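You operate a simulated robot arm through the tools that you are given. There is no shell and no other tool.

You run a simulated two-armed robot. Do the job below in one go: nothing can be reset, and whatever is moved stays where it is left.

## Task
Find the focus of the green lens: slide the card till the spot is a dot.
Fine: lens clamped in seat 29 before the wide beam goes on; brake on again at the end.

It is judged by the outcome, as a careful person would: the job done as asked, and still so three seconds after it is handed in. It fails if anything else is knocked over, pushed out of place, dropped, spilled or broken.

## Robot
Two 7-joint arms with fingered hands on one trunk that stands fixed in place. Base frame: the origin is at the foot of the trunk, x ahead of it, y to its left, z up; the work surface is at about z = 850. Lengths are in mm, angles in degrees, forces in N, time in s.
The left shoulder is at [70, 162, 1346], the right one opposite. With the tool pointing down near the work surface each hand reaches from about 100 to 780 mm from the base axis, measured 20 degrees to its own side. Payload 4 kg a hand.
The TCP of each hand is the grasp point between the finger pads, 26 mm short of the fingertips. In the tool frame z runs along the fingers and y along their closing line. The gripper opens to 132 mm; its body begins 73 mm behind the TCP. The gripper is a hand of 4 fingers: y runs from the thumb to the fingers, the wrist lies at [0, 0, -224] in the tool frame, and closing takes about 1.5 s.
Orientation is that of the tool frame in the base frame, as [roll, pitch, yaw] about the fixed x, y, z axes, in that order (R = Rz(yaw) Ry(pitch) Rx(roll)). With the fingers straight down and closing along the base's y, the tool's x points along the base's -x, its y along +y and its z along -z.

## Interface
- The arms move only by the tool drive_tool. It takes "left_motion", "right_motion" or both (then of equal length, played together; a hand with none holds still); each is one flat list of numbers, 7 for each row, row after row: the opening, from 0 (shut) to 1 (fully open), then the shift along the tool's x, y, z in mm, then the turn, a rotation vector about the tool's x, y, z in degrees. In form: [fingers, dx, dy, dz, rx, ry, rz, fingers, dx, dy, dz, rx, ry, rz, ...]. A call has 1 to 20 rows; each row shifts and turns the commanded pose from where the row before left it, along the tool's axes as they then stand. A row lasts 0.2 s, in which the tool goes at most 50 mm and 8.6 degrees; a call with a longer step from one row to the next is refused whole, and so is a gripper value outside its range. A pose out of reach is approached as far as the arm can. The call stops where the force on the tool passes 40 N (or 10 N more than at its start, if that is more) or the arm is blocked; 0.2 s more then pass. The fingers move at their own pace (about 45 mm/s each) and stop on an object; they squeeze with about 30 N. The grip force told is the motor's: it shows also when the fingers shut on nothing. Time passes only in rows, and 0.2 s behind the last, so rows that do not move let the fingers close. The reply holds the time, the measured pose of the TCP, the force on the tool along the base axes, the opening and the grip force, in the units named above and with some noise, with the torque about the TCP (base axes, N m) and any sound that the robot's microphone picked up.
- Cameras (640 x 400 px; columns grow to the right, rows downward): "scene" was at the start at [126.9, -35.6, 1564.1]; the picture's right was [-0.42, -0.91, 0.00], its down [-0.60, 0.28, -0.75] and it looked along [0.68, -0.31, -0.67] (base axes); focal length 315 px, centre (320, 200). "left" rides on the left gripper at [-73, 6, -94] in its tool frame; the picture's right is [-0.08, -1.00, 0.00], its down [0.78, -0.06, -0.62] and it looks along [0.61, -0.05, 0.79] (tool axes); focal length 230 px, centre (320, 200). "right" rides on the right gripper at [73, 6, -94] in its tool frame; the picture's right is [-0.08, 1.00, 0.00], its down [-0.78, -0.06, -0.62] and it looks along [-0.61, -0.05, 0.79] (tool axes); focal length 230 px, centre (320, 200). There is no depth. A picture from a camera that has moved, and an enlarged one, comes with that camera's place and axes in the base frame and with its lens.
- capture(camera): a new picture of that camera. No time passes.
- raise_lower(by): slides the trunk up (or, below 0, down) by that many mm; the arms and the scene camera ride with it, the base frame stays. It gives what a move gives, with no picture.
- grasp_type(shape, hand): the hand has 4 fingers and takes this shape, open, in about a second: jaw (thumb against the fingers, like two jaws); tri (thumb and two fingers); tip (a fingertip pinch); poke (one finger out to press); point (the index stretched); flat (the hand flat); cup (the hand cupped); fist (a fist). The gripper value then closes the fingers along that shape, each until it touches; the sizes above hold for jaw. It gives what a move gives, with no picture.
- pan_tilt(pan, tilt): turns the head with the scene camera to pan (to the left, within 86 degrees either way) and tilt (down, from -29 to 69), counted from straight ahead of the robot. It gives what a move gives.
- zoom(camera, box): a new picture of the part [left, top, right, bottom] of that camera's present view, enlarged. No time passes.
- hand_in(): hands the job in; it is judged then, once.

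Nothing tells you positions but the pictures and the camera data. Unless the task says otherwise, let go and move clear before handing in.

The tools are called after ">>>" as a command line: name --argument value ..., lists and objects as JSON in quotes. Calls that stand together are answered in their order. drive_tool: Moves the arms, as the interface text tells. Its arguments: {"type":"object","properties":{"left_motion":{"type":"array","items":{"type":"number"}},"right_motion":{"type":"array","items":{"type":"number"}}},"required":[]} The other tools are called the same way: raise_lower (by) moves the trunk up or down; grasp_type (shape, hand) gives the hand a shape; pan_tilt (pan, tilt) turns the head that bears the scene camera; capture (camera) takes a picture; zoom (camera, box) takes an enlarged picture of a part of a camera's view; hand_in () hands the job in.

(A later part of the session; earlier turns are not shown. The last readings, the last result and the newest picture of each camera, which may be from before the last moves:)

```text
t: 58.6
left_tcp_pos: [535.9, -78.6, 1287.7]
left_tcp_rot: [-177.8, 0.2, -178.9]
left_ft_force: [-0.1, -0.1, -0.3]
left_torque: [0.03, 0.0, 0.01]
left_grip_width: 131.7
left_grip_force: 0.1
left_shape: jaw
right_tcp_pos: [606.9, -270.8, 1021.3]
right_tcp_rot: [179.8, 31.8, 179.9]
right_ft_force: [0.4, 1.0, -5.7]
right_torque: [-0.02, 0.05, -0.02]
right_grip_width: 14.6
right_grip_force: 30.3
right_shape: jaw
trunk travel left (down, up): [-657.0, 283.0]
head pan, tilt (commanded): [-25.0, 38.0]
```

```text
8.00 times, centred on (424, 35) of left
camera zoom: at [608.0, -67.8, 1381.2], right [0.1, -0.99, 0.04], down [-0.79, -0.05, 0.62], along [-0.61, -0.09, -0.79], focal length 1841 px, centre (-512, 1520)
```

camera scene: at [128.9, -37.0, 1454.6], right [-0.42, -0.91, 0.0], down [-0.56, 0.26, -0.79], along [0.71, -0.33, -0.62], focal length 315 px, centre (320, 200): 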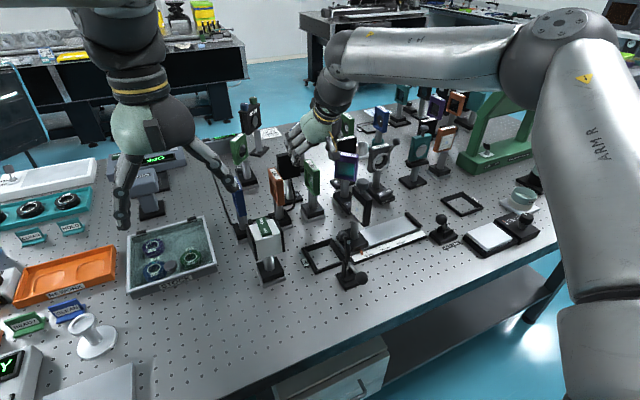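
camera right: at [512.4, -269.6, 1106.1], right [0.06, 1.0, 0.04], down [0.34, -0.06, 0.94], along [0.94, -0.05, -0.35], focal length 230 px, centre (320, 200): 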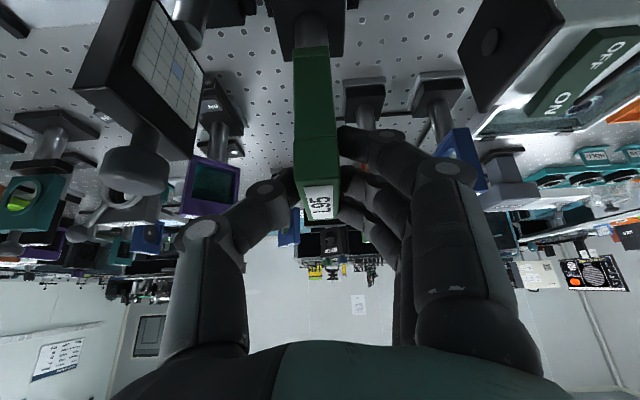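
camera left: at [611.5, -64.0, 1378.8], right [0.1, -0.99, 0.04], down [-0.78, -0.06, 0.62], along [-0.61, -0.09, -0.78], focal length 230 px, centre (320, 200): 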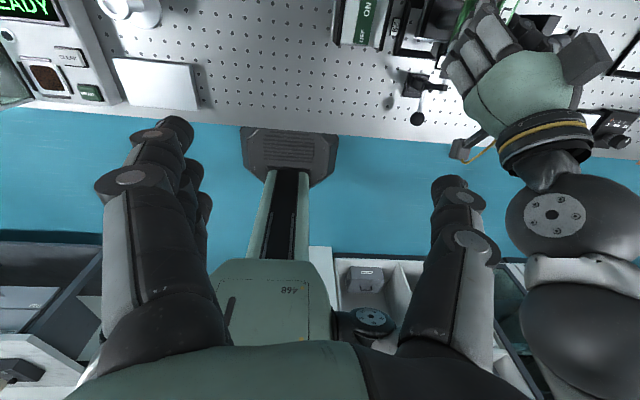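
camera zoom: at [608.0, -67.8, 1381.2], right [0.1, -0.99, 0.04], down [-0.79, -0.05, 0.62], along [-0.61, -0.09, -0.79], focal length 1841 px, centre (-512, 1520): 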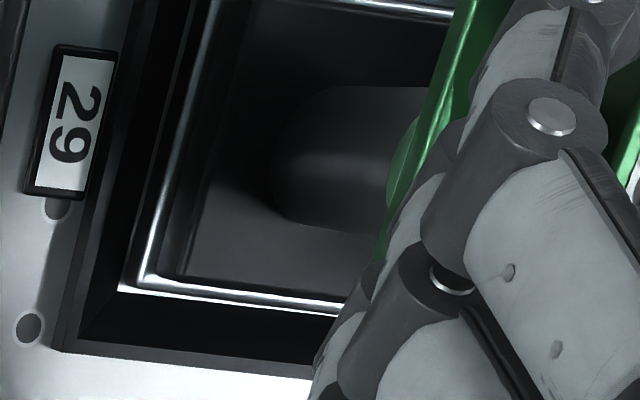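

>>> drive_tool --right_motion '[0, 0.53, 0, 0.85, 0, 0, 0, 0, 0.53, 0, 0.85, 0, 0, 0, 0, 0, 0, 0, 0, 0, 0]'

```text
t: 59.4
left_tcp_pos: [534.5, -78.7, 1286.9]
left_tcp_rot: [-177.8, 0.2, -178.8]
left_ft_force: [0.4, -0.1, 0.2]
left_torque: [-0.02, -0.02, 0.0]
left_grip_width: 132.0
left_grip_force: 0.0
left_shape: jaw
right_tcp_pos: [606.7, -271.4, 1019.7]
right_tcp_rot: [179.8, 31.8, 179.9]
right_ft_force: [1.3, -0.9, 3.0]
right_torque: [-0.04, -0.01, -0.02]
right_grip_width: 14.8
right_grip_force: 29.6
right_shape: jaw
trunk travel left (down, up): [-657.0, 283.0]
head pan, tilt (commanded): [-25.0, 38.0]
```

The lens base now rests in the seat (the force reversed to support). I'll open the fingers just enough to clear the label bar, keeping the thumb away from the card.

>>> drive_tool --right_motion '[0.2, 0, 0, 0, 0, 0, 0, 0.3, 0, 0, 0, 0, 0, 0, 0.38, 0, 0, 0, 0, 0, 0, 0.38, 0, 0, 0, 0, 0, 0]'

>>> zoom --camera "scene" --box '[310, 150, 410, 260]'

>>> zoom --camera "left" --box '[384, 0, 480, 60]'

>>> capture --camera "right"

```text
t: 60.4
left_tcp_pos: [535.5, -79.0, 1288.7]
left_tcp_rot: [-177.8, 0.3, -178.9]
left_ft_force: [-0.5, 0.3, 0.7]
left_torque: [0.0, 0.01, -0.03]
left_grip_width: 131.7
left_grip_force: 0.1
left_shape: jaw
right_tcp_pos: [606.8, -271.2, 1020.1]
right_tcp_rot: [179.9, 31.7, -179.9]
right_ft_force: [0.0, 0.2, 0.0]
right_torque: [-0.04, 0.0, -0.01]
right_grip_width: 49.7
right_grip_force: 0.1
right_shape: jaw
trunk travel left (down, up): [-657.0, 283.0]
head pan, tilt (commanded): [-25.0, 38.0]
```

```text
3.64 times, centred on (360, 205) of scene
camera zoom: at [128.9, -36.9, 1401.6], right [-0.42, -0.91, 0.0], down [-0.56, 0.26, -0.79], along [0.71, -0.33, -0.62], focal length 1147 px, centre (174, 182)
```

zoom: 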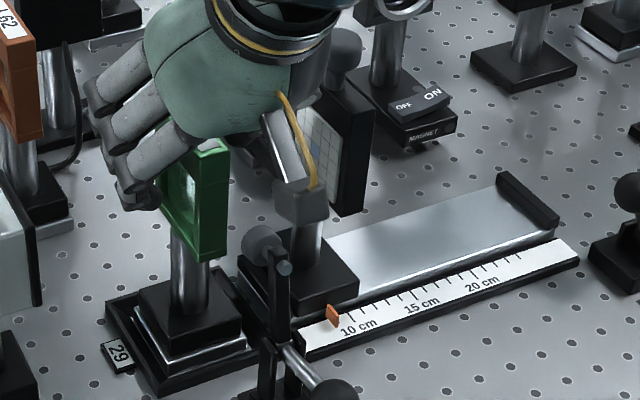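

```text
6.67 times, centred on (432, 30) of left
camera zoom: at [607.4, -67.5, 1381.5], right [0.1, -0.99, 0.04], down [-0.79, -0.05, 0.62], along [-0.61, -0.09, -0.79], focal length 1534 px, centre (-427, 1333)
```

zoom: 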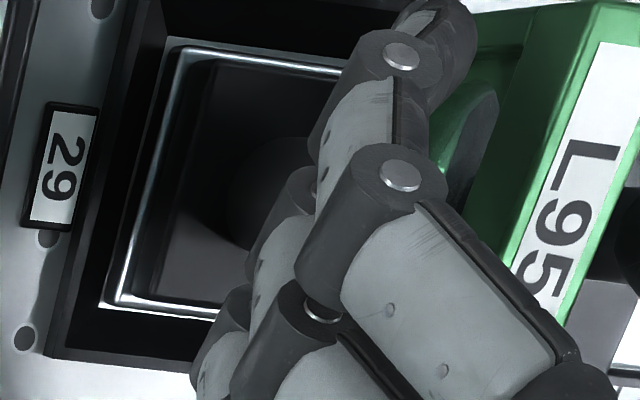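

```text
taken
camera right: at [494.9, -266.3, 1061.3], right [0.06, 1.0, 0.04], down [0.34, -0.06, 0.94], along [0.94, -0.05, -0.35], focal length 230 px, centre (320, 200)
```

right: 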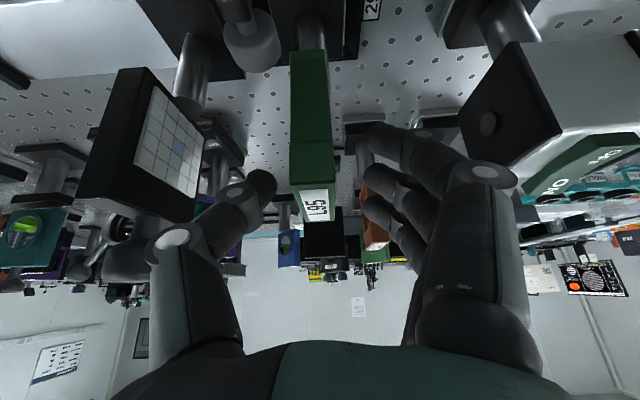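

The lens stands in seat 29 and the fingers are free of it. I'll lift the right hand straight up and back out, then study the clamp handle.

>>> drive_tool --right_motion '[0.38, -5.25, 0, -8.5, 0, 0, 0, 0.38, -10.5, 0, -17, 0, 0, 0, 0.38, -10.5, 0, -17, 0, 0, 0, 0.38, -10.5, 0, -17, 0, 0, 0, 0.38, -15.75, 0, -25.5, 0, 0, 0, 0.38, 34, -20, -21, 0, 0, 0, 0.38, 34, -20, -21, 0, 0, 0, 0.38, 34, -20, -21, 0, 0, 0, 0.38, 0, 0, 0, 0, 0, 0]'

>>> zoom --camera "scene" --box '[310, 160, 430, 270]'

>>> capture --camera "scene"

>>> zoom --camera "left" --box '[340, 0, 500, 130]'

>>> capture --camera "right"

```text
t: 62.4
left_tcp_pos: [535.9, -77.3, 1286.6]
left_tcp_rot: [-177.8, 0.2, -178.9]
left_ft_force: [0.6, -0.3, -0.5]
left_torque: [0.01, -0.01, -0.02]
left_grip_width: 132.0
left_grip_force: 0.0
left_shape: jaw
right_tcp_pos: [487.9, -333.4, 1118.3]
right_tcp_rot: [179.9, 31.7, -180.0]
right_ft_force: [0.7, -0.3, -0.5]
right_torque: [-0.02, 0.0, 0.0]
right_grip_width: 49.7
right_grip_force: 0.1
right_shape: jaw
trunk travel left (down, up): [-657.0, 283.0]
head pan, tilt (commanded): [-25.0, 38.0]
```

```text
3.64 times, centred on (370, 215) of scene
camera zoom: at [129.8, -36.4, 1401.5], right [-0.42, -0.91, 0.0], down [-0.56, 0.26, -0.79], along [0.71, -0.33, -0.62], focal length 1147 px, centre (138, 146)
```

zoom: 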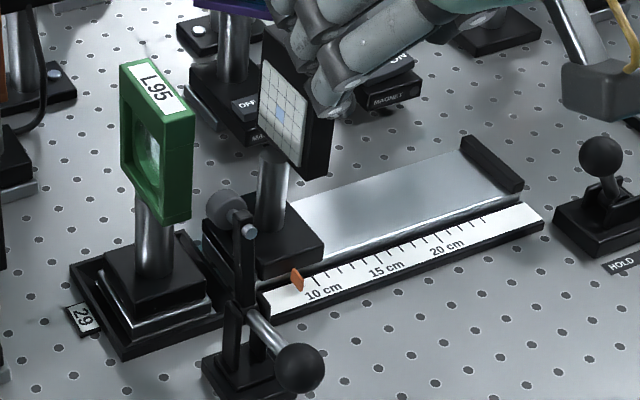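

```text
taken
camera scene: at [129.8, -36.4, 1401.5], right [-0.42, -0.91, 0.0], down [-0.56, 0.26, -0.79], along [0.71, -0.33, -0.62], focal length 315 px, centre (320, 200)
```

scene: 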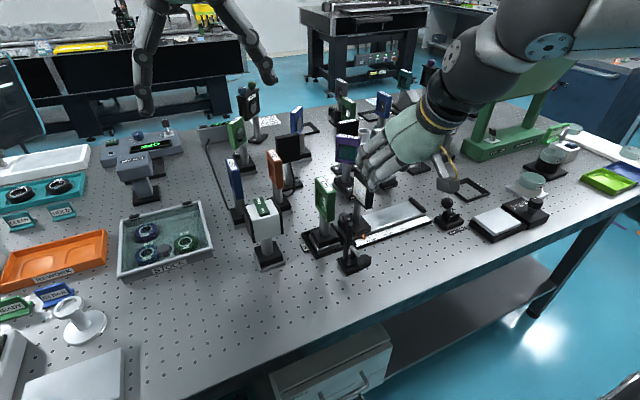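

```text
3.08 times, centred on (420, 65) of left
camera zoom: at [608.2, -66.9, 1381.1], right [0.1, -0.99, 0.04], down [-0.79, -0.05, 0.62], along [-0.61, -0.09, -0.79], focal length 708 px, centre (12, 615)
```

zoom: 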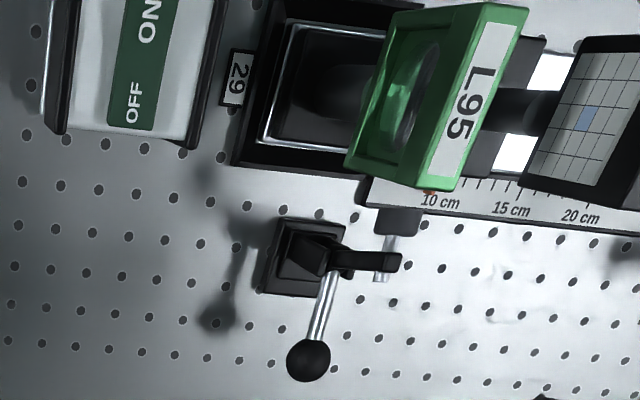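

```text
taken
camera right: at [376.8, -328.4, 1161.3], right [0.06, 1.0, 0.04], down [0.34, -0.06, 0.94], along [0.94, -0.05, -0.35], focal length 230 px, centre (320, 200)
```

right: 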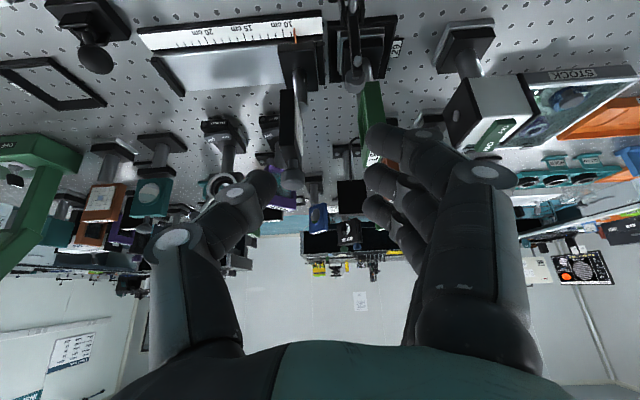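

The lens is upright in seat 29. The clamp's ball is near (474, -294, 919), its pivot near (532, -293, 906), and the rubber pad near (563, -295, 963). Before closing it I'll check that the pad will swing past the lens frame.

>>> zoom --camera "left" --box '[410, 0, 490, 60]'

>>> zoom --camera "scene" --box '[330, 195, 394, 235]'

>>> zoom --camera "scene" --box '[334, 230, 398, 270]'

>>> zoom --camera "left" --box '[390, 50, 470, 110]'

>>> zoom --camera "right" --box '[320, 0, 440, 110]'

```text
6.67 times, centred on (450, 30) of left
camera zoom: at [608.2, -66.9, 1381.1], right [0.1, -0.99, 0.04], down [-0.79, -0.05, 0.62], along [-0.61, -0.09, -0.79], focal length 1534 px, centre (-547, 1333)
```

zoom: 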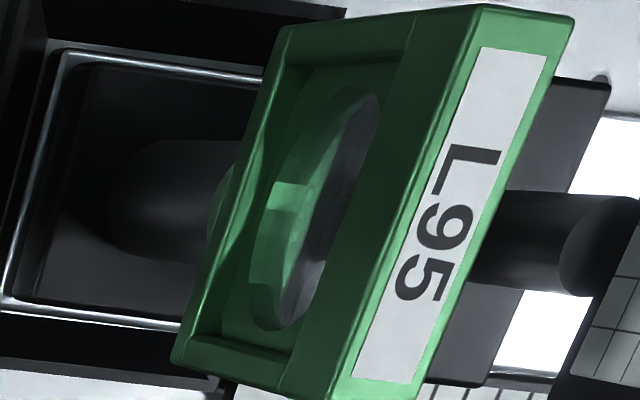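

```text
10.00 times, centred on (362, 215) of scene
camera zoom: at [129.8, -36.4, 1401.5], right [-0.42, -0.91, 0.0], down [-0.56, 0.26, -0.79], along [0.71, -0.33, -0.62], focal length 3154 px, centre (-100, 50)
```

zoom: 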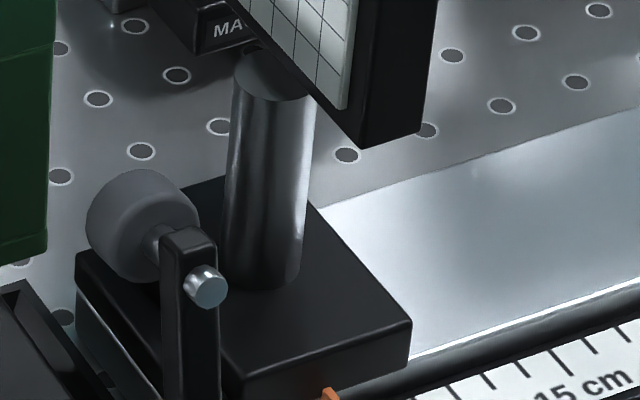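

```text
10.00 times, centred on (366, 250) of scene
camera zoom: at [129.8, -36.4, 1401.5], right [-0.42, -0.91, 0.0], down [-0.56, 0.26, -0.79], along [0.71, -0.33, -0.62], focal length 3154 px, centre (-140, -300)
```

zoom: 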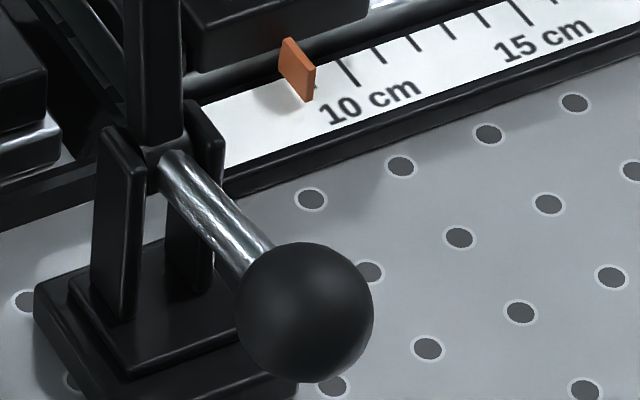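

```text
6.67 times, centred on (430, 80) of left
camera zoom: at [608.2, -66.9, 1381.1], right [0.1, -0.99, 0.04], down [-0.79, -0.05, 0.62], along [-0.61, -0.09, -0.79], focal length 1534 px, centre (-413, 1000)
```

zoom: 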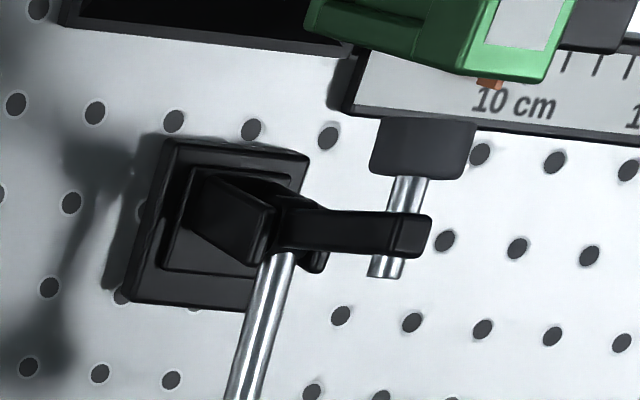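

```text
3.64 times, centred on (380, 55) of right
camera zoom: at [376.8, -328.4, 1161.3], right [0.06, 1.0, 0.04], down [0.34, -0.06, 0.94], along [0.94, -0.05, -0.35], focal length 837 px, centre (102, 727)
```

zoom: 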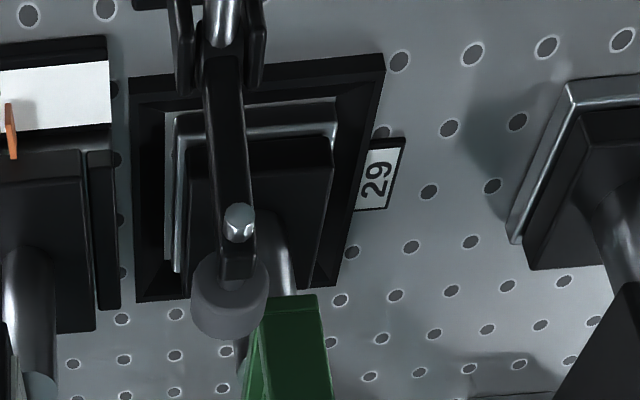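

The pad looks like it will pass the frame with only about a millimetre to spare, so I'll zoom in harder on that gap from the right-hand camera.

>>> zoom --camera "right" --box '[340, 62, 388, 92]'

>>> zoom --camera "right" --box '[324, 15, 404, 65]'

```text
13.33 times, centred on (364, 77) of right
camera zoom: at [376.8, -328.4, 1161.3], right [0.06, 1.0, 0.04], down [0.34, -0.06, 0.94], along [0.94, -0.05, -0.35], focal length 3068 px, centre (-267, 1840)
```

zoom: 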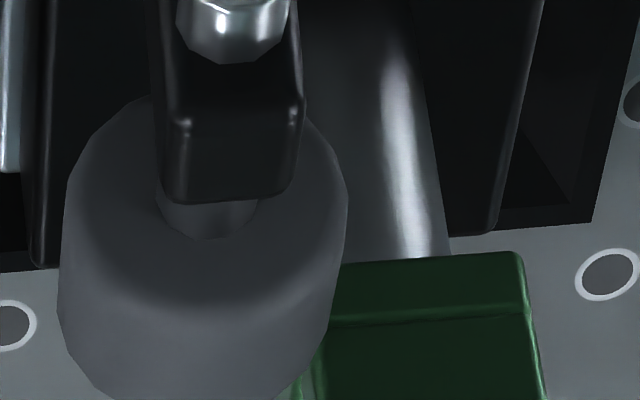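

```text
8.00 times, centred on (364, 40) of right
camera zoom: at [376.8, -328.4, 1161.3], right [0.06, 1.0, 0.04], down [0.34, -0.06, 0.94], along [0.94, -0.05, -0.35], focal length 1841 px, centre (-32, 1480)
```

zoom: 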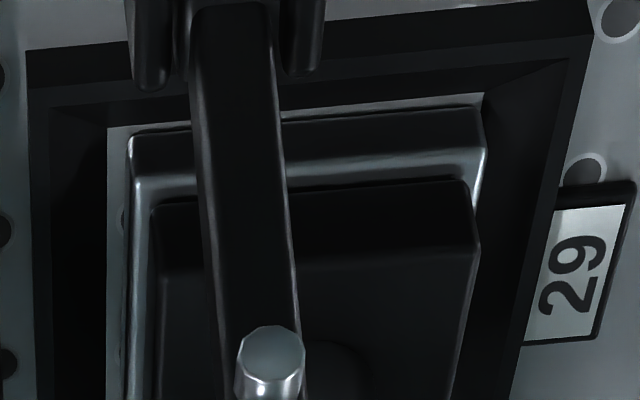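

The pad should just clear the frame (its edge and the frame's face are within about half a millimetre). I'll raise the trunk for elbow room, close the right fingers, and bring them low behind the clamp's ball to push it up and over.

>>> raise_lower --by 120

>>> drive_tool --right_motion '[0, 34, 0, -21, 0, 0, 0, 0, 34, 10, -21, 0, 0, 0, 0, 21, 10, 34, 0, 0, 0, 0, 21, 10, 34, 0, 0, 0, 0, 21, 0, 34, 0, 0, 0, 0, 21, 0, 34, 0, 0, 0, 0, 0, 0, 0, 0, 0, 0]'

>>> capture --camera "scene"

>>> capture --camera "left"

```text
t: 63.9
left_tcp_pos: [534.5, -78.2, 1407.3]
left_tcp_rot: [-177.9, 0.2, -178.8]
left_ft_force: [0.0, -0.2, 0.1]
left_torque: [0.02, -0.02, -0.01]
left_grip_width: 131.7
left_grip_force: 0.0
left_shape: jaw
right_tcp_pos: [487.4, -334.5, 1239.9]
right_tcp_rot: [179.8, 31.7, 179.9]
right_ft_force: [0.4, -0.2, -0.7]
right_torque: [0.0, 0.01, 0.02]
right_grip_width: 49.6
right_grip_force: 0.1
right_shape: jaw
trunk travel left (down, up): [-777.0, 163.0]
head pan, tilt (commanded): [-25.0, 38.0]
```

```text
t: 65.5
left_tcp_pos: [536.4, -78.6, 1404.8]
left_tcp_rot: [-177.8, 0.1, -178.9]
left_ft_force: [-0.5, 0.3, -1.6]
left_torque: [0.04, 0.02, -0.01]
left_grip_width: 132.0
left_grip_force: 0.0
left_shape: jaw
right_tcp_pos: [453.8, -306.8, 1115.4]
right_tcp_rot: [179.8, 31.7, 180.0]
right_ft_force: [0.6, -0.3, 0.0]
right_torque: [0.01, 0.01, 0.0]
right_grip_width: 0.1
right_grip_force: 30.2
right_shape: jaw
right hand out of reach, approached as far as the arm can: row 2, 3, 4, 5, 6
trunk travel left (down, up): [-777.0, 163.0]
head pan, tilt (commanded): [-25.0, 38.0]
```

```text
taken
camera scene: at [130.5, -37.3, 1521.5], right [-0.42, -0.91, 0.0], down [-0.56, 0.26, -0.79], along [0.71, -0.33, -0.62], focal length 315 px, centre (320, 200)
```

scene: 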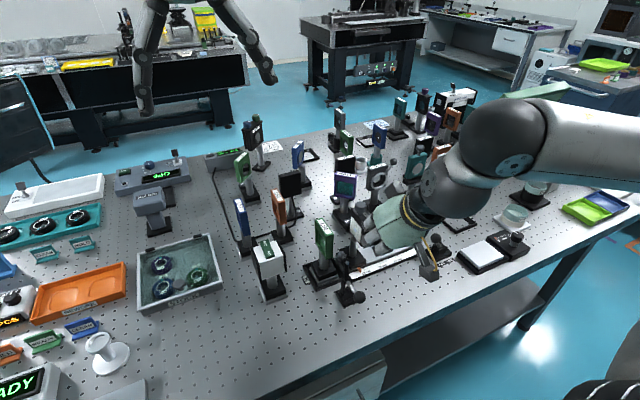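

```text
taken
camera left: at [608.9, -68.0, 1501.0], right [0.1, -0.99, 0.04], down [-0.79, -0.05, 0.62], along [-0.61, -0.09, -0.79], focal length 230 px, centre (320, 200)
```

left: 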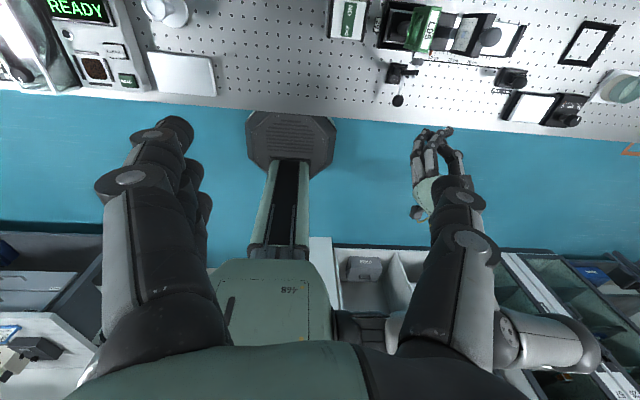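

The arm folds too tightly at this height; a higher trunk gives it room. I'll raise the trunk 100 mm more, then go down and back in steps.

>>> raise_lower --by 100

>>> drive_tool --right_motion '[0, 19.7, 0, 31.9, 0, 0, 0, 0, 19.7, 0, 31.9, 0, 0, 0, 0, 19.7, 0, 31.9, 0, 0, 0, 0, 19.7, 0, 31.9, 0, 0, 0, 0, 28.9, 1, 8.6, 0, 0, 0, 0, 28.9, 1, 8.6, 0, 0, 0, 0, 0, 0, 0, 0, 0, 0]'

>>> capture --camera "scene"

```text
t: 66.8
left_tcp_pos: [534.8, -78.3, 1508.5]
left_tcp_rot: [-177.9, 0.1, -178.9]
left_ft_force: [0.0, 0.0, 0.3]
left_torque: [0.01, -0.01, -0.01]
left_grip_width: 132.0
left_grip_force: 0.0
left_shape: jaw
right_tcp_pos: [452.0, -306.7, 1216.6]
right_tcp_rot: [179.8, 31.6, 179.8]
right_ft_force: [-0.7, -0.7, -0.5]
right_torque: [0.0, 0.0, -0.01]
right_grip_width: 0.0
right_grip_force: 29.9
right_shape: jaw
trunk travel left (down, up): [-877.0, 63.0]
head pan, tilt (commanded): [-25.0, 38.0]
```

```text
t: 68.5
left_tcp_pos: [536.1, -78.0, 1507.6]
left_tcp_rot: [-177.8, 0.2, -178.8]
left_ft_force: [0.4, 0.4, 0.0]
left_torque: [-0.01, 0.01, 0.02]
left_grip_width: 132.0
left_grip_force: 0.0
left_shape: jaw
right_tcp_pos: [414.8, -306.4, 1020.8]
right_tcp_rot: [179.8, 31.6, -180.0]
right_ft_force: [0.4, 0.8, -0.8]
right_torque: [0.0, -0.05, 0.0]
right_grip_width: 0.0
right_grip_force: 29.9
right_shape: jaw
trunk travel left (down, up): [-877.0, 63.0]
head pan, tilt (commanded): [-25.0, 38.0]
```

```text
taken
camera scene: at [129.6, -36.8, 1621.5], right [-0.42, -0.91, 0.0], down [-0.56, 0.26, -0.79], along [0.71, -0.33, -0.62], focal length 315 px, centre (320, 200)
```

scene: 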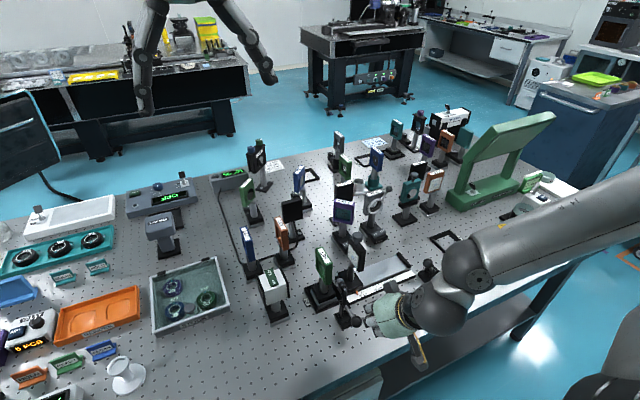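

>>> drive_tool --right_motion '[0, 22.5, 0.8, 30, 0, 0, 0, 0, 22.5, 0.8, 30, 0, 0, 0, 0, 20, 0.8, 30, 0, 0, 0, 0, 0, 0, 0, 0, 0, 0]'

>>> zoom --camera "scene" --box '[320, 240, 440, 340]'

>>> capture --camera "left"

>>> capture --camera "right"

```text
t: 69.5
left_tcp_pos: [532.9, -80.7, 1509.0]
left_tcp_rot: [-178.0, 0.3, -179.0]
left_ft_force: [0.3, 0.0, -0.2]
left_torque: [0.0, -0.01, 0.04]
left_grip_width: 131.9
left_grip_force: 0.0
left_shape: jaw
right_tcp_pos: [406.4, -307.9, 959.6]
right_tcp_rot: [179.5, 31.7, 179.8]
right_ft_force: [-0.1, -1.1, -0.4]
right_torque: [0.0, -0.04, 0.02]
right_grip_width: 0.0
right_grip_force: 29.8
right_shape: jaw
right hand out of reach, approached as far as the arm can: row 2, 3
trunk travel left (down, up): [-877.0, 63.0]
head pan, tilt (commanded): [-25.0, 38.0]
```

```text
4.00 times, centred on (380, 290) of scene
camera zoom: at [126.5, -39.7, 1621.7], right [-0.42, -0.91, 0.0], down [-0.56, 0.26, -0.79], along [0.71, -0.33, -0.62], focal length 1261 px, centre (80, -160)
```

zoom: 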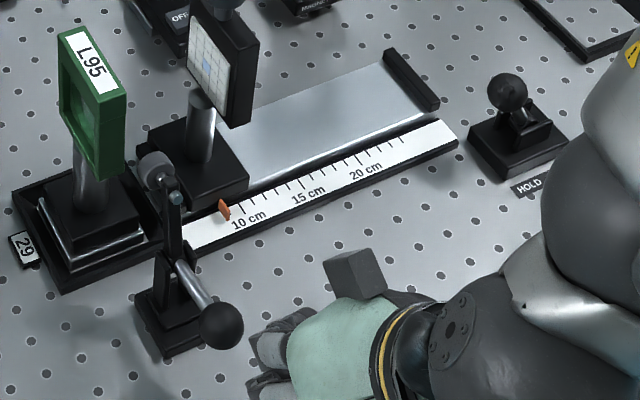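

```text
taken
camera left: at [604.9, -70.3, 1602.4], right [0.1, -0.99, 0.04], down [-0.79, -0.05, 0.61], along [-0.61, -0.09, -0.79], focal length 230 px, centre (320, 200)
```

left: 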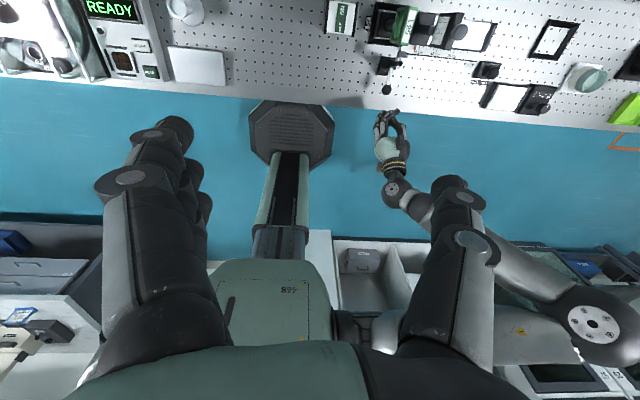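

```text
taken
camera right: at [294.8, -303.1, 1002.8], right [0.07, 1.0, 0.05], down [0.34, -0.07, 0.94], along [0.94, -0.05, -0.35], focal length 230 px, centre (320, 200)
```

right: 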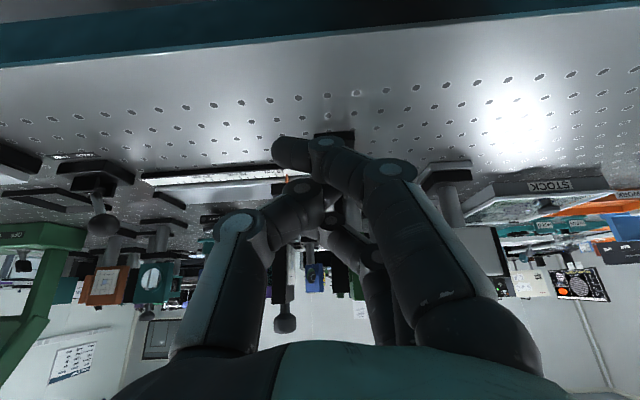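

The curled closed fingers cross over, which is awkward for pushing. I'll open them slightly so they're straight, line the finger row up with the ball in y, and then lower with the trunk.

>>> drive_tool --right_motion '[0.3, 0, -7, 0, 0, 0, 0, 0.3, 0, -7, 0, 0, 0, 0, 0.3, 0, 0, 0, 0, 0, 0, 0.3, 0, 0, 0, 0, 0, 0]'

>>> raise_lower --by -42

>>> zoom --camera "scene" --box '[320, 240, 440, 340]'

>>> zoom --camera "left" --box '[340, 20, 460, 160]'

>>> capture --camera "right"

```text
t: 70.5
left_tcp_pos: [535.7, -77.0, 1506.8]
left_tcp_rot: [-177.8, 0.2, -178.9]
left_ft_force: [-0.2, -0.2, -0.6]
left_torque: [0.01, 0.0, 0.05]
left_grip_width: 131.9
left_grip_force: 0.0
left_shape: jaw
right_tcp_pos: [409.4, -318.5, 961.4]
right_tcp_rot: [179.7, 31.6, 179.9]
right_ft_force: [-0.2, 0.4, 0.4]
right_torque: [0.0, 0.03, 0.0]
right_grip_width: 39.0
right_grip_force: 0.1
right_shape: jaw
trunk travel left (down, up): [-877.0, 63.0]
head pan, tilt (commanded): [-25.0, 38.0]
```

```text
t: 71.3
left_tcp_pos: [534.8, -78.9, 1467.0]
left_tcp_rot: [-177.7, 0.1, -178.8]
left_ft_force: [0.6, -0.6, 0.1]
left_torque: [0.01, -0.04, 0.01]
left_grip_width: 132.1
left_grip_force: 0.1
left_shape: jaw
right_tcp_pos: [408.2, -319.9, 918.8]
right_tcp_rot: [179.7, 31.7, 179.9]
right_ft_force: [0.8, -0.2, -0.2]
right_torque: [0.02, -0.02, -0.02]
right_grip_width: 38.9
right_grip_force: 0.1
right_shape: jaw
trunk travel left (down, up): [-835.0, 105.0]
head pan, tilt (commanded): [-25.0, 38.0]
```

```text
4.00 times, centred on (380, 290) of scene
camera zoom: at [128.3, -37.1, 1579.6], right [-0.42, -0.91, 0.0], down [-0.56, 0.26, -0.79], along [0.71, -0.33, -0.62], focal length 1261 px, centre (80, -160)
```

zoom: 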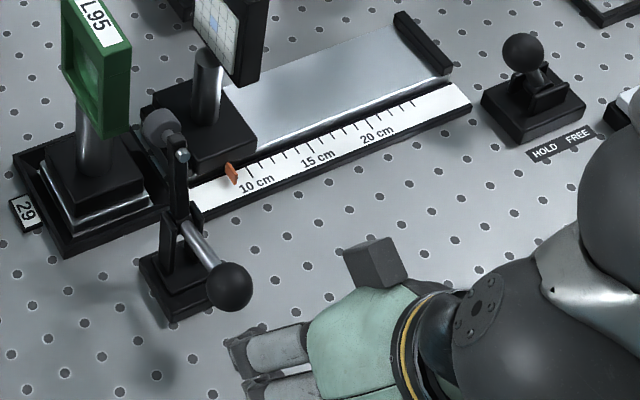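

```text
2.86 times, centred on (400, 90) of left
camera zoom: at [606.7, -67.7, 1559.8], right [0.1, -0.99, 0.04], down [-0.79, -0.05, 0.62], along [-0.61, -0.09, -0.79], focal length 657 px, centre (91, 514)
```

zoom: 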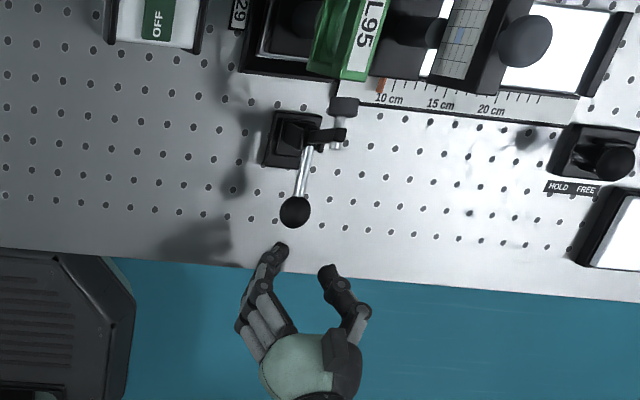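

```text
taken
camera right: at [296.9, -313.6, 961.1], right [0.06, 1.0, 0.04], down [0.34, -0.06, 0.94], along [0.94, -0.05, -0.35], focal length 230 px, centre (320, 200)
```

right: 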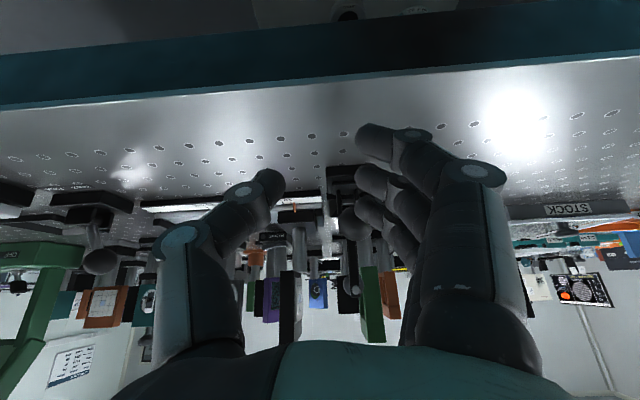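

The finger row is nearly in line with the ball; the hand should sit about 20 mm further along the finger direction so the ball lies against the finger's side. I'll lower the trunk 17 mm and ease forward to contact.

>>> raise_lower --by -17

>>> drive_tool --right_motion '[0.3, -4.5, -1.5, 2.8, 0, 0, 0, 0.3, -4.5, -1.5, 2.8, 0, 0, 0, 0.3, -4, 0, 0, 0, 0, 0, 0.3, -4, 0, 0, 0, 0, 0, 0.3, 0, 0, 0, 0, 0, 0]'

>>> zoom --camera "left" --box '[340, 40, 420, 140]'

>>> zoom --camera "scene" --box '[320, 240, 440, 340]'

```text
t: 71.9
left_tcp_pos: [534.3, -79.4, 1449.0]
left_tcp_rot: [-177.8, 0.1, -178.9]
left_ft_force: [0.3, -0.1, 0.2]
left_torque: [-0.01, 0.0, 0.0]
left_grip_width: 132.0
left_grip_force: 0.0
left_shape: jaw
right_tcp_pos: [408.6, -319.8, 902.2]
right_tcp_rot: [179.7, 31.6, 179.8]
right_ft_force: [-0.2, 0.1, 0.4]
right_torque: [-0.04, 0.0, 0.0]
right_grip_width: 39.1
right_grip_force: 0.0
right_shape: jaw
trunk travel left (down, up): [-818.0, 122.0]
head pan, tilt (commanded): [-25.0, 38.0]
```

```text
t: 73.1
left_tcp_pos: [535.4, -78.1, 1447.6]
left_tcp_rot: [-177.8, 0.1, -178.9]
left_ft_force: [-0.1, 0.1, 0.6]
left_torque: [-0.01, 0.02, -0.02]
left_grip_width: 132.1
left_grip_force: 0.0
left_shape: jaw
right_tcp_pos: [426.3, -322.5, 906.6]
right_tcp_rot: [179.7, 31.6, 179.9]
right_ft_force: [-0.1, 0.5, -0.9]
right_torque: [0.03, 0.0, 0.0]
right_grip_width: 39.3
right_grip_force: 0.0
right_shape: jaw
trunk travel left (down, up): [-818.0, 122.0]
head pan, tilt (commanded): [-25.0, 38.0]
```

```text
4.00 times, centred on (380, 90) of left
camera zoom: at [607.4, -67.6, 1542.5], right [0.1, -0.99, 0.04], down [-0.79, -0.05, 0.62], along [-0.61, -0.09, -0.79], focal length 920 px, centre (80, 640)
```

zoom: 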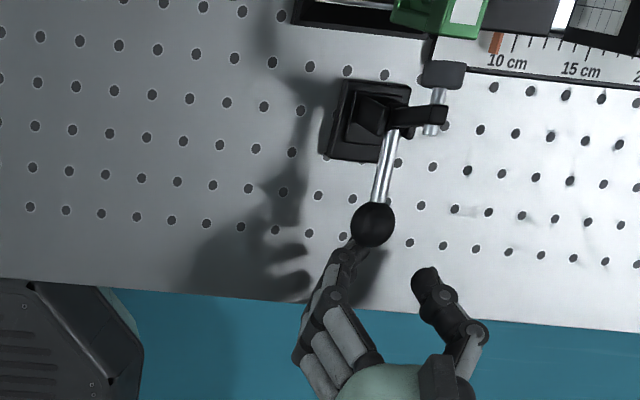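

```text
4.00 times, centred on (380, 290) of scene
camera zoom: at [129.0, -37.1, 1562.6], right [-0.42, -0.91, 0.0], down [-0.56, 0.26, -0.79], along [0.71, -0.33, -0.62], focal length 1261 px, centre (80, -160)
```

zoom: 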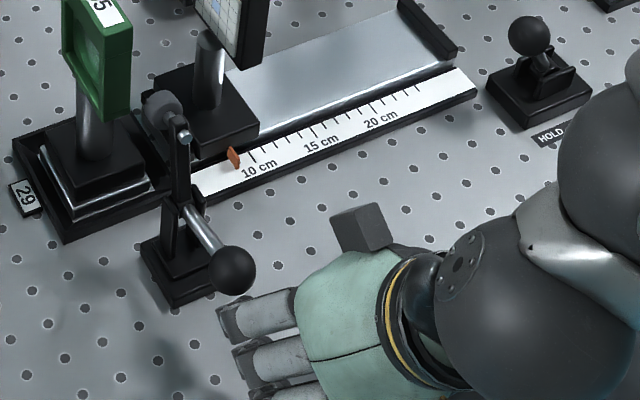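

The finger is just under and behind the ball. Pushing now along the handle's arc, first part only.

>>> drive_tool --right_motion '[0.3, -5, 0, 0, 0, 0, 0, 0.3, -6.3, 0, -5.4, 0, 0, 0, 0.3, -6.3, 0, -5.4, 0, 0, 0, 0.3, -7.6, 0, -3.7, 0, 0, 0, 0.3, -7.6, 0, -3.6, 0, 0, 0, 0.3, 0, 0, 0, 0, 0, 0]'

>>> zoom --camera "left" --box '[340, 40, 420, 140]'

>>> zoom --camera "scene" --box '[320, 230, 440, 330]'

```text
t: 74.5
left_tcp_pos: [535.5, -77.7, 1448.9]
left_tcp_rot: [-177.8, 0.2, -179.0]
left_ft_force: [0.7, 0.9, 0.6]
left_torque: [-0.01, 0.01, -0.03]
left_grip_width: 132.0
left_grip_force: 0.1
left_shape: jaw
right_tcp_pos: [445.6, -321.5, 940.0]
right_tcp_rot: [179.7, 31.8, 179.9]
right_ft_force: [-1.1, 0.2, 0.1]
right_torque: [0.01, -0.01, -0.02]
right_grip_width: 39.2
right_grip_force: 0.1
right_shape: jaw
trunk travel left (down, up): [-818.0, 122.0]
head pan, tilt (commanded): [-25.0, 38.0]
```

```text
4.00 times, centred on (380, 90) of left
camera zoom: at [607.0, -67.4, 1542.8], right [0.1, -0.99, 0.04], down [-0.79, -0.05, 0.62], along [-0.61, -0.09, -0.79], focal length 920 px, centre (80, 640)
```

zoom: 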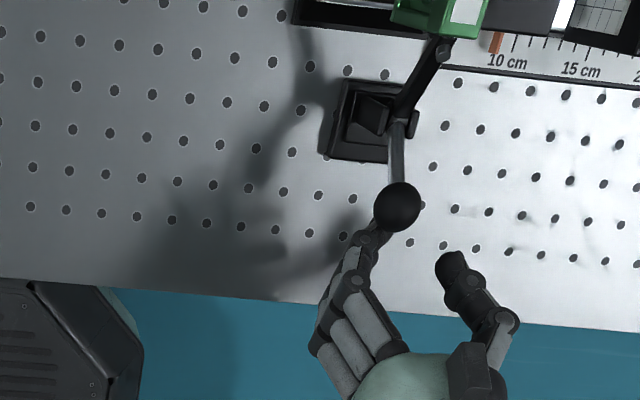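

```text
4.00 times, centred on (380, 280) of scene
camera zoom: at [128.5, -37.0, 1562.6], right [-0.42, -0.91, 0.0], down [-0.56, 0.26, -0.79], along [0.71, -0.33, -0.62], focal length 1261 px, centre (80, -120)
```

zoom: 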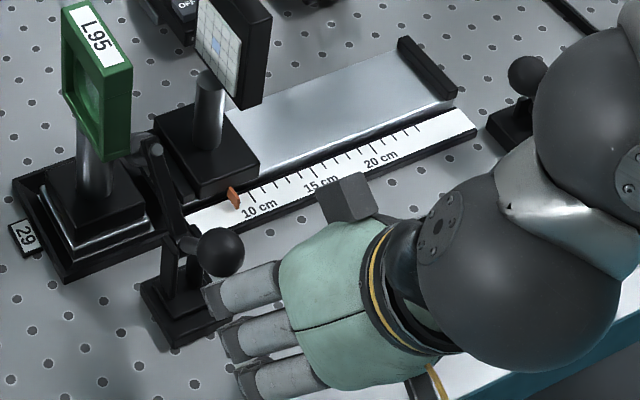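

The clamp handle is turning freely and the arm is swinging past the frame. Continuing the push.

>>> drive_tool --right_motion '[0.3, -8.2, 0, -1.6, 0, 0, 0, 0.3, -8.2, 0, -1.6, 0, 0, 0, 0.3, -8.4, 0, 0.6, 0, 0, 0, 0.3, -8.4, 0, 0.6, 0, 0, 0, 0.3, 0, 0, 0, 0, 0, 0]'

>>> zoom --camera "left" --box '[350, 0, 450, 120]'

>>> zoom --camera "scene" --box '[300, 210, 420, 310]'

```text
t: 75.7
left_tcp_pos: [534.2, -77.4, 1447.9]
left_tcp_rot: [-177.9, 0.3, -179.0]
left_ft_force: [0.1, 0.7, 0.1]
left_torque: [-0.03, -0.01, -0.01]
left_grip_width: 131.6
left_grip_force: 0.0
left_shape: jaw
right_tcp_pos: [471.6, -321.9, 958.8]
right_tcp_rot: [179.8, 31.7, 179.9]
right_ft_force: [0.2, 0.5, 0.1]
right_torque: [0.01, -0.01, 0.02]
right_grip_width: 39.0
right_grip_force: 0.1
right_shape: jaw
trunk travel left (down, up): [-818.0, 122.0]
head pan, tilt (commanded): [-25.0, 38.0]
```

```text
3.33 times, centred on (400, 60) of left
camera zoom: at [607.2, -67.6, 1542.6], right [0.1, -0.99, 0.04], down [-0.79, -0.05, 0.62], along [-0.61, -0.09, -0.79], focal length 767 px, centre (53, 667)
```

zoom: 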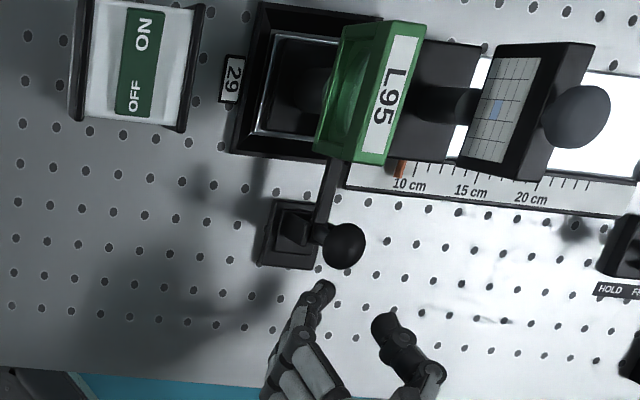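

```text
4.00 times, centred on (360, 260) of scene
camera zoom: at [128.7, -37.1, 1562.6], right [-0.42, -0.91, 0.0], down [-0.56, 0.26, -0.79], along [0.71, -0.33, -0.62], focal length 1261 px, centre (160, -40)
```

zoom: 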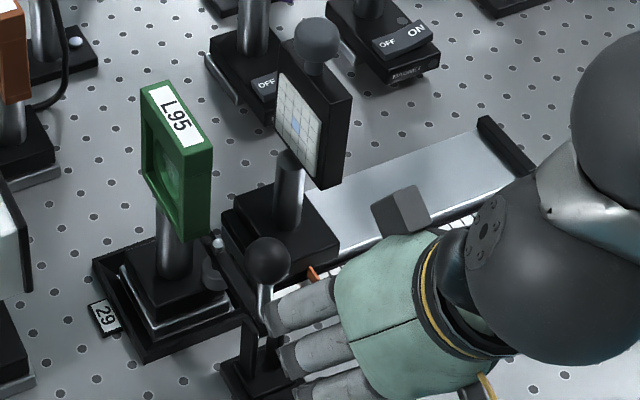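

The handle has snapped over to vertical and the pad has come down on the lens base. I'll back the hand off and check closely.

>>> drive_tool --right_motion '[0.3, 17, -20, -10.5, 0, 0, 0, 0.3, 17, -20, -10.5, 0, 0, 0, 0.3, -5, -20, -35, 0, 0, 0, 0.3, -5, -20, -35, 0, 0, 0, 0.3, 0, 0, 0, 0, 0, 0]'

>>> zoom --camera "scene" --box '[310, 225, 390, 315]'

>>> zoom --camera "right" --box '[280, 0, 440, 130]'

>>> zoom --camera "left" --box '[370, 0, 450, 80]'

```text
t: 76.9
left_tcp_pos: [534.6, -79.4, 1448.4]
left_tcp_rot: [-177.8, 0.3, -178.8]
left_ft_force: [-0.1, -0.6, 0.2]
left_torque: [0.01, -0.04, 0.0]
left_grip_width: 132.0
left_grip_force: 0.0
left_shape: jaw
right_tcp_pos: [401.3, -401.4, 1025.0]
right_tcp_rot: [179.6, 31.7, 179.9]
right_ft_force: [-0.2, 0.1, 0.1]
right_torque: [0.04, 0.01, 0.03]
right_grip_width: 39.5
right_grip_force: 0.1
right_shape: jaw
trunk travel left (down, up): [-818.0, 122.0]
head pan, tilt (commanded): [-25.0, 38.0]
```

```text
4.44 times, centred on (350, 270) of scene
camera zoom: at [127.7, -38.0, 1562.6], right [-0.42, -0.91, 0.0], down [-0.56, 0.26, -0.79], along [0.71, -0.33, -0.62], focal length 1402 px, centre (187, -111)
```

zoom: 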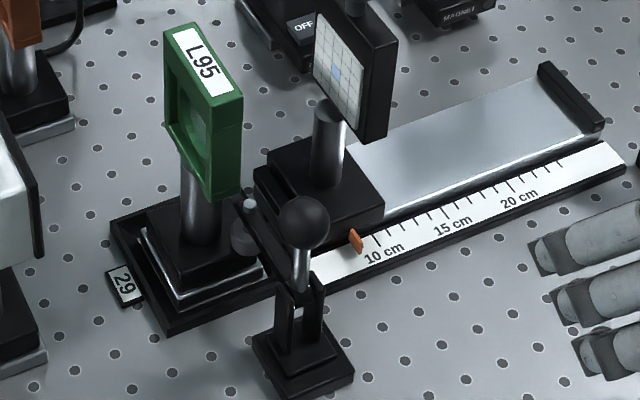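

```text
3.08 times, centred on (360, 65) of right
camera zoom: at [290.2, -395.7, 1066.6], right [0.06, 1.0, 0.05], down [0.34, -0.07, 0.94], along [0.94, -0.04, -0.35], focal length 708 px, centre (197, 615)
```

zoom: 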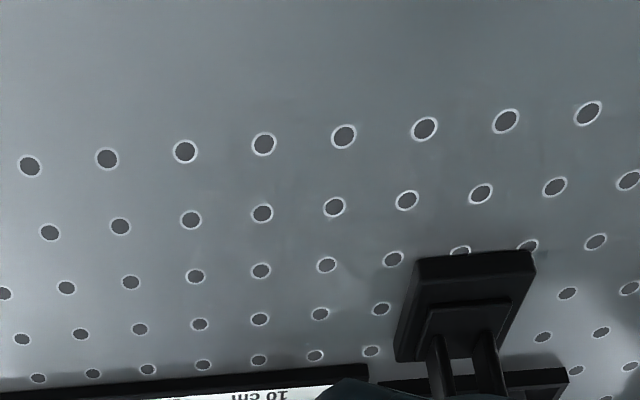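

```text
5.00 times, centred on (410, 40) of left
camera zoom: at [606.1, -68.8, 1543.0], right [0.1, -0.99, 0.04], down [-0.79, -0.05, 0.62], along [-0.61, -0.09, -0.79], focal length 1150 px, centre (-130, 1000)
```

zoom: 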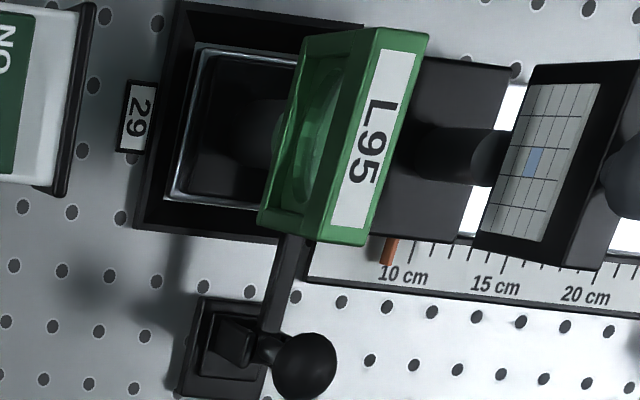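

The clamp is closed: the arm lies level with its pad on the lens base. To be sure it's fully latched, I'll give the ball a light forward nudge.

>>> drive_tool --right_motion '[0.3, 5, 20, 35, 0, 0, 0, 0.3, 5, 20, 35, 0, 0, 0, 0.3, -13, 20, 9, 0, 0, 0, 0.3, -13, 20, 9, 0, 0, 0, 0.3, -4.26, 0, 2.6, 0, 0, 0, 0.3, -4.26, 0, 2.6, 0, 0, 0, 0.3, -4.26, 0, 2.6, 0, 0, 0, 0.3, -4.26, 0, 2.6, 0, 0, 0, 0.3, 0, 0, 0, 0, 0, 0]'

>>> zoom --camera "left" --box '[350, 0, 450, 120]'

```text
t: 78.9
left_tcp_pos: [534.5, -77.4, 1448.5]
left_tcp_rot: [-177.8, 0.2, -178.9]
left_ft_force: [-0.6, -0.6, 1.0]
left_torque: [0.03, -0.02, 0.02]
left_grip_width: 131.9
left_grip_force: 0.0
left_shape: jaw
right_tcp_pos: [483.0, -323.2, 956.7]
right_tcp_rot: [179.8, 31.6, -180.0]
right_ft_force: [-0.1, 0.2, -0.1]
right_torque: [0.03, 0.03, 0.02]
right_grip_width: 39.4
right_grip_force: 0.0
right_shape: jaw
trunk travel left (down, up): [-818.0, 122.0]
head pan, tilt (commanded): [-25.0, 38.0]
```

```text
3.33 times, centred on (400, 60) of left
camera zoom: at [607.1, -67.5, 1542.7], right [0.1, -0.99, 0.04], down [-0.79, -0.05, 0.62], along [-0.61, -0.09, -0.79], focal length 767 px, centre (53, 667)
```

zoom: 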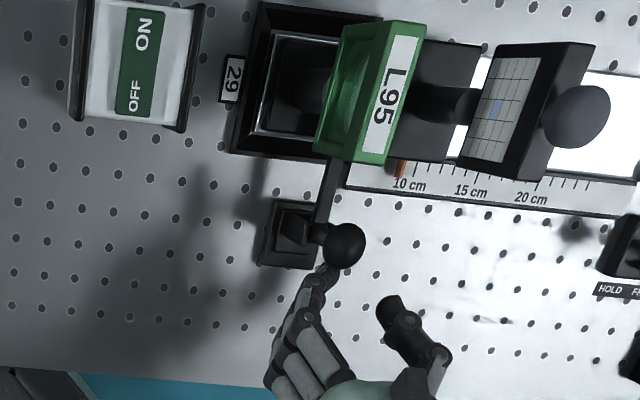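

>>> drive_tool --right_motion '[0.3, -3.4, 0, 2.1, 0, 0, 0, 0.3, -3.4, 0, 2.1, 0, 0, 0, 0.3, -2.5, 0, 1.5, 0, 0, 0, 0.3, 0, 0, 0, 0, 0, 0]'

>>> zoom --camera "left" --box '[350, 0, 450, 120]'

```text
t: 79.9
left_tcp_pos: [531.1, -78.3, 1449.5]
left_tcp_rot: [-177.8, 0.3, -178.9]
left_ft_force: [-0.9, 0.1, -0.1]
left_torque: [-0.02, 0.02, 0.01]
left_grip_width: 131.8
left_grip_force: 0.1
left_shape: jaw
right_tcp_pos: [489.7, -323.9, 956.1]
right_tcp_rot: [179.8, 31.4, -179.9]
right_ft_force: [-19.6, 1.6, -7.0]
right_torque: [-0.19, 0.21, 0.61]
right_grip_width: 39.8
right_grip_force: 0.0
right_shape: jaw
trunk travel left (down, up): [-818.0, 122.0]
head pan, tilt (commanded): [-25.0, 38.0]
```

```text
3.33 times, centred on (400, 60) of left
camera zoom: at [603.9, -68.1, 1543.7], right [0.1, -0.99, 0.04], down [-0.79, -0.05, 0.61], along [-0.61, -0.09, -0.79], focal length 767 px, centre (53, 667)
```

zoom: 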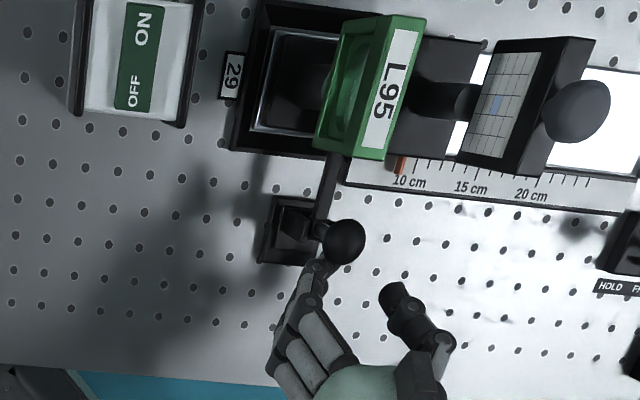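

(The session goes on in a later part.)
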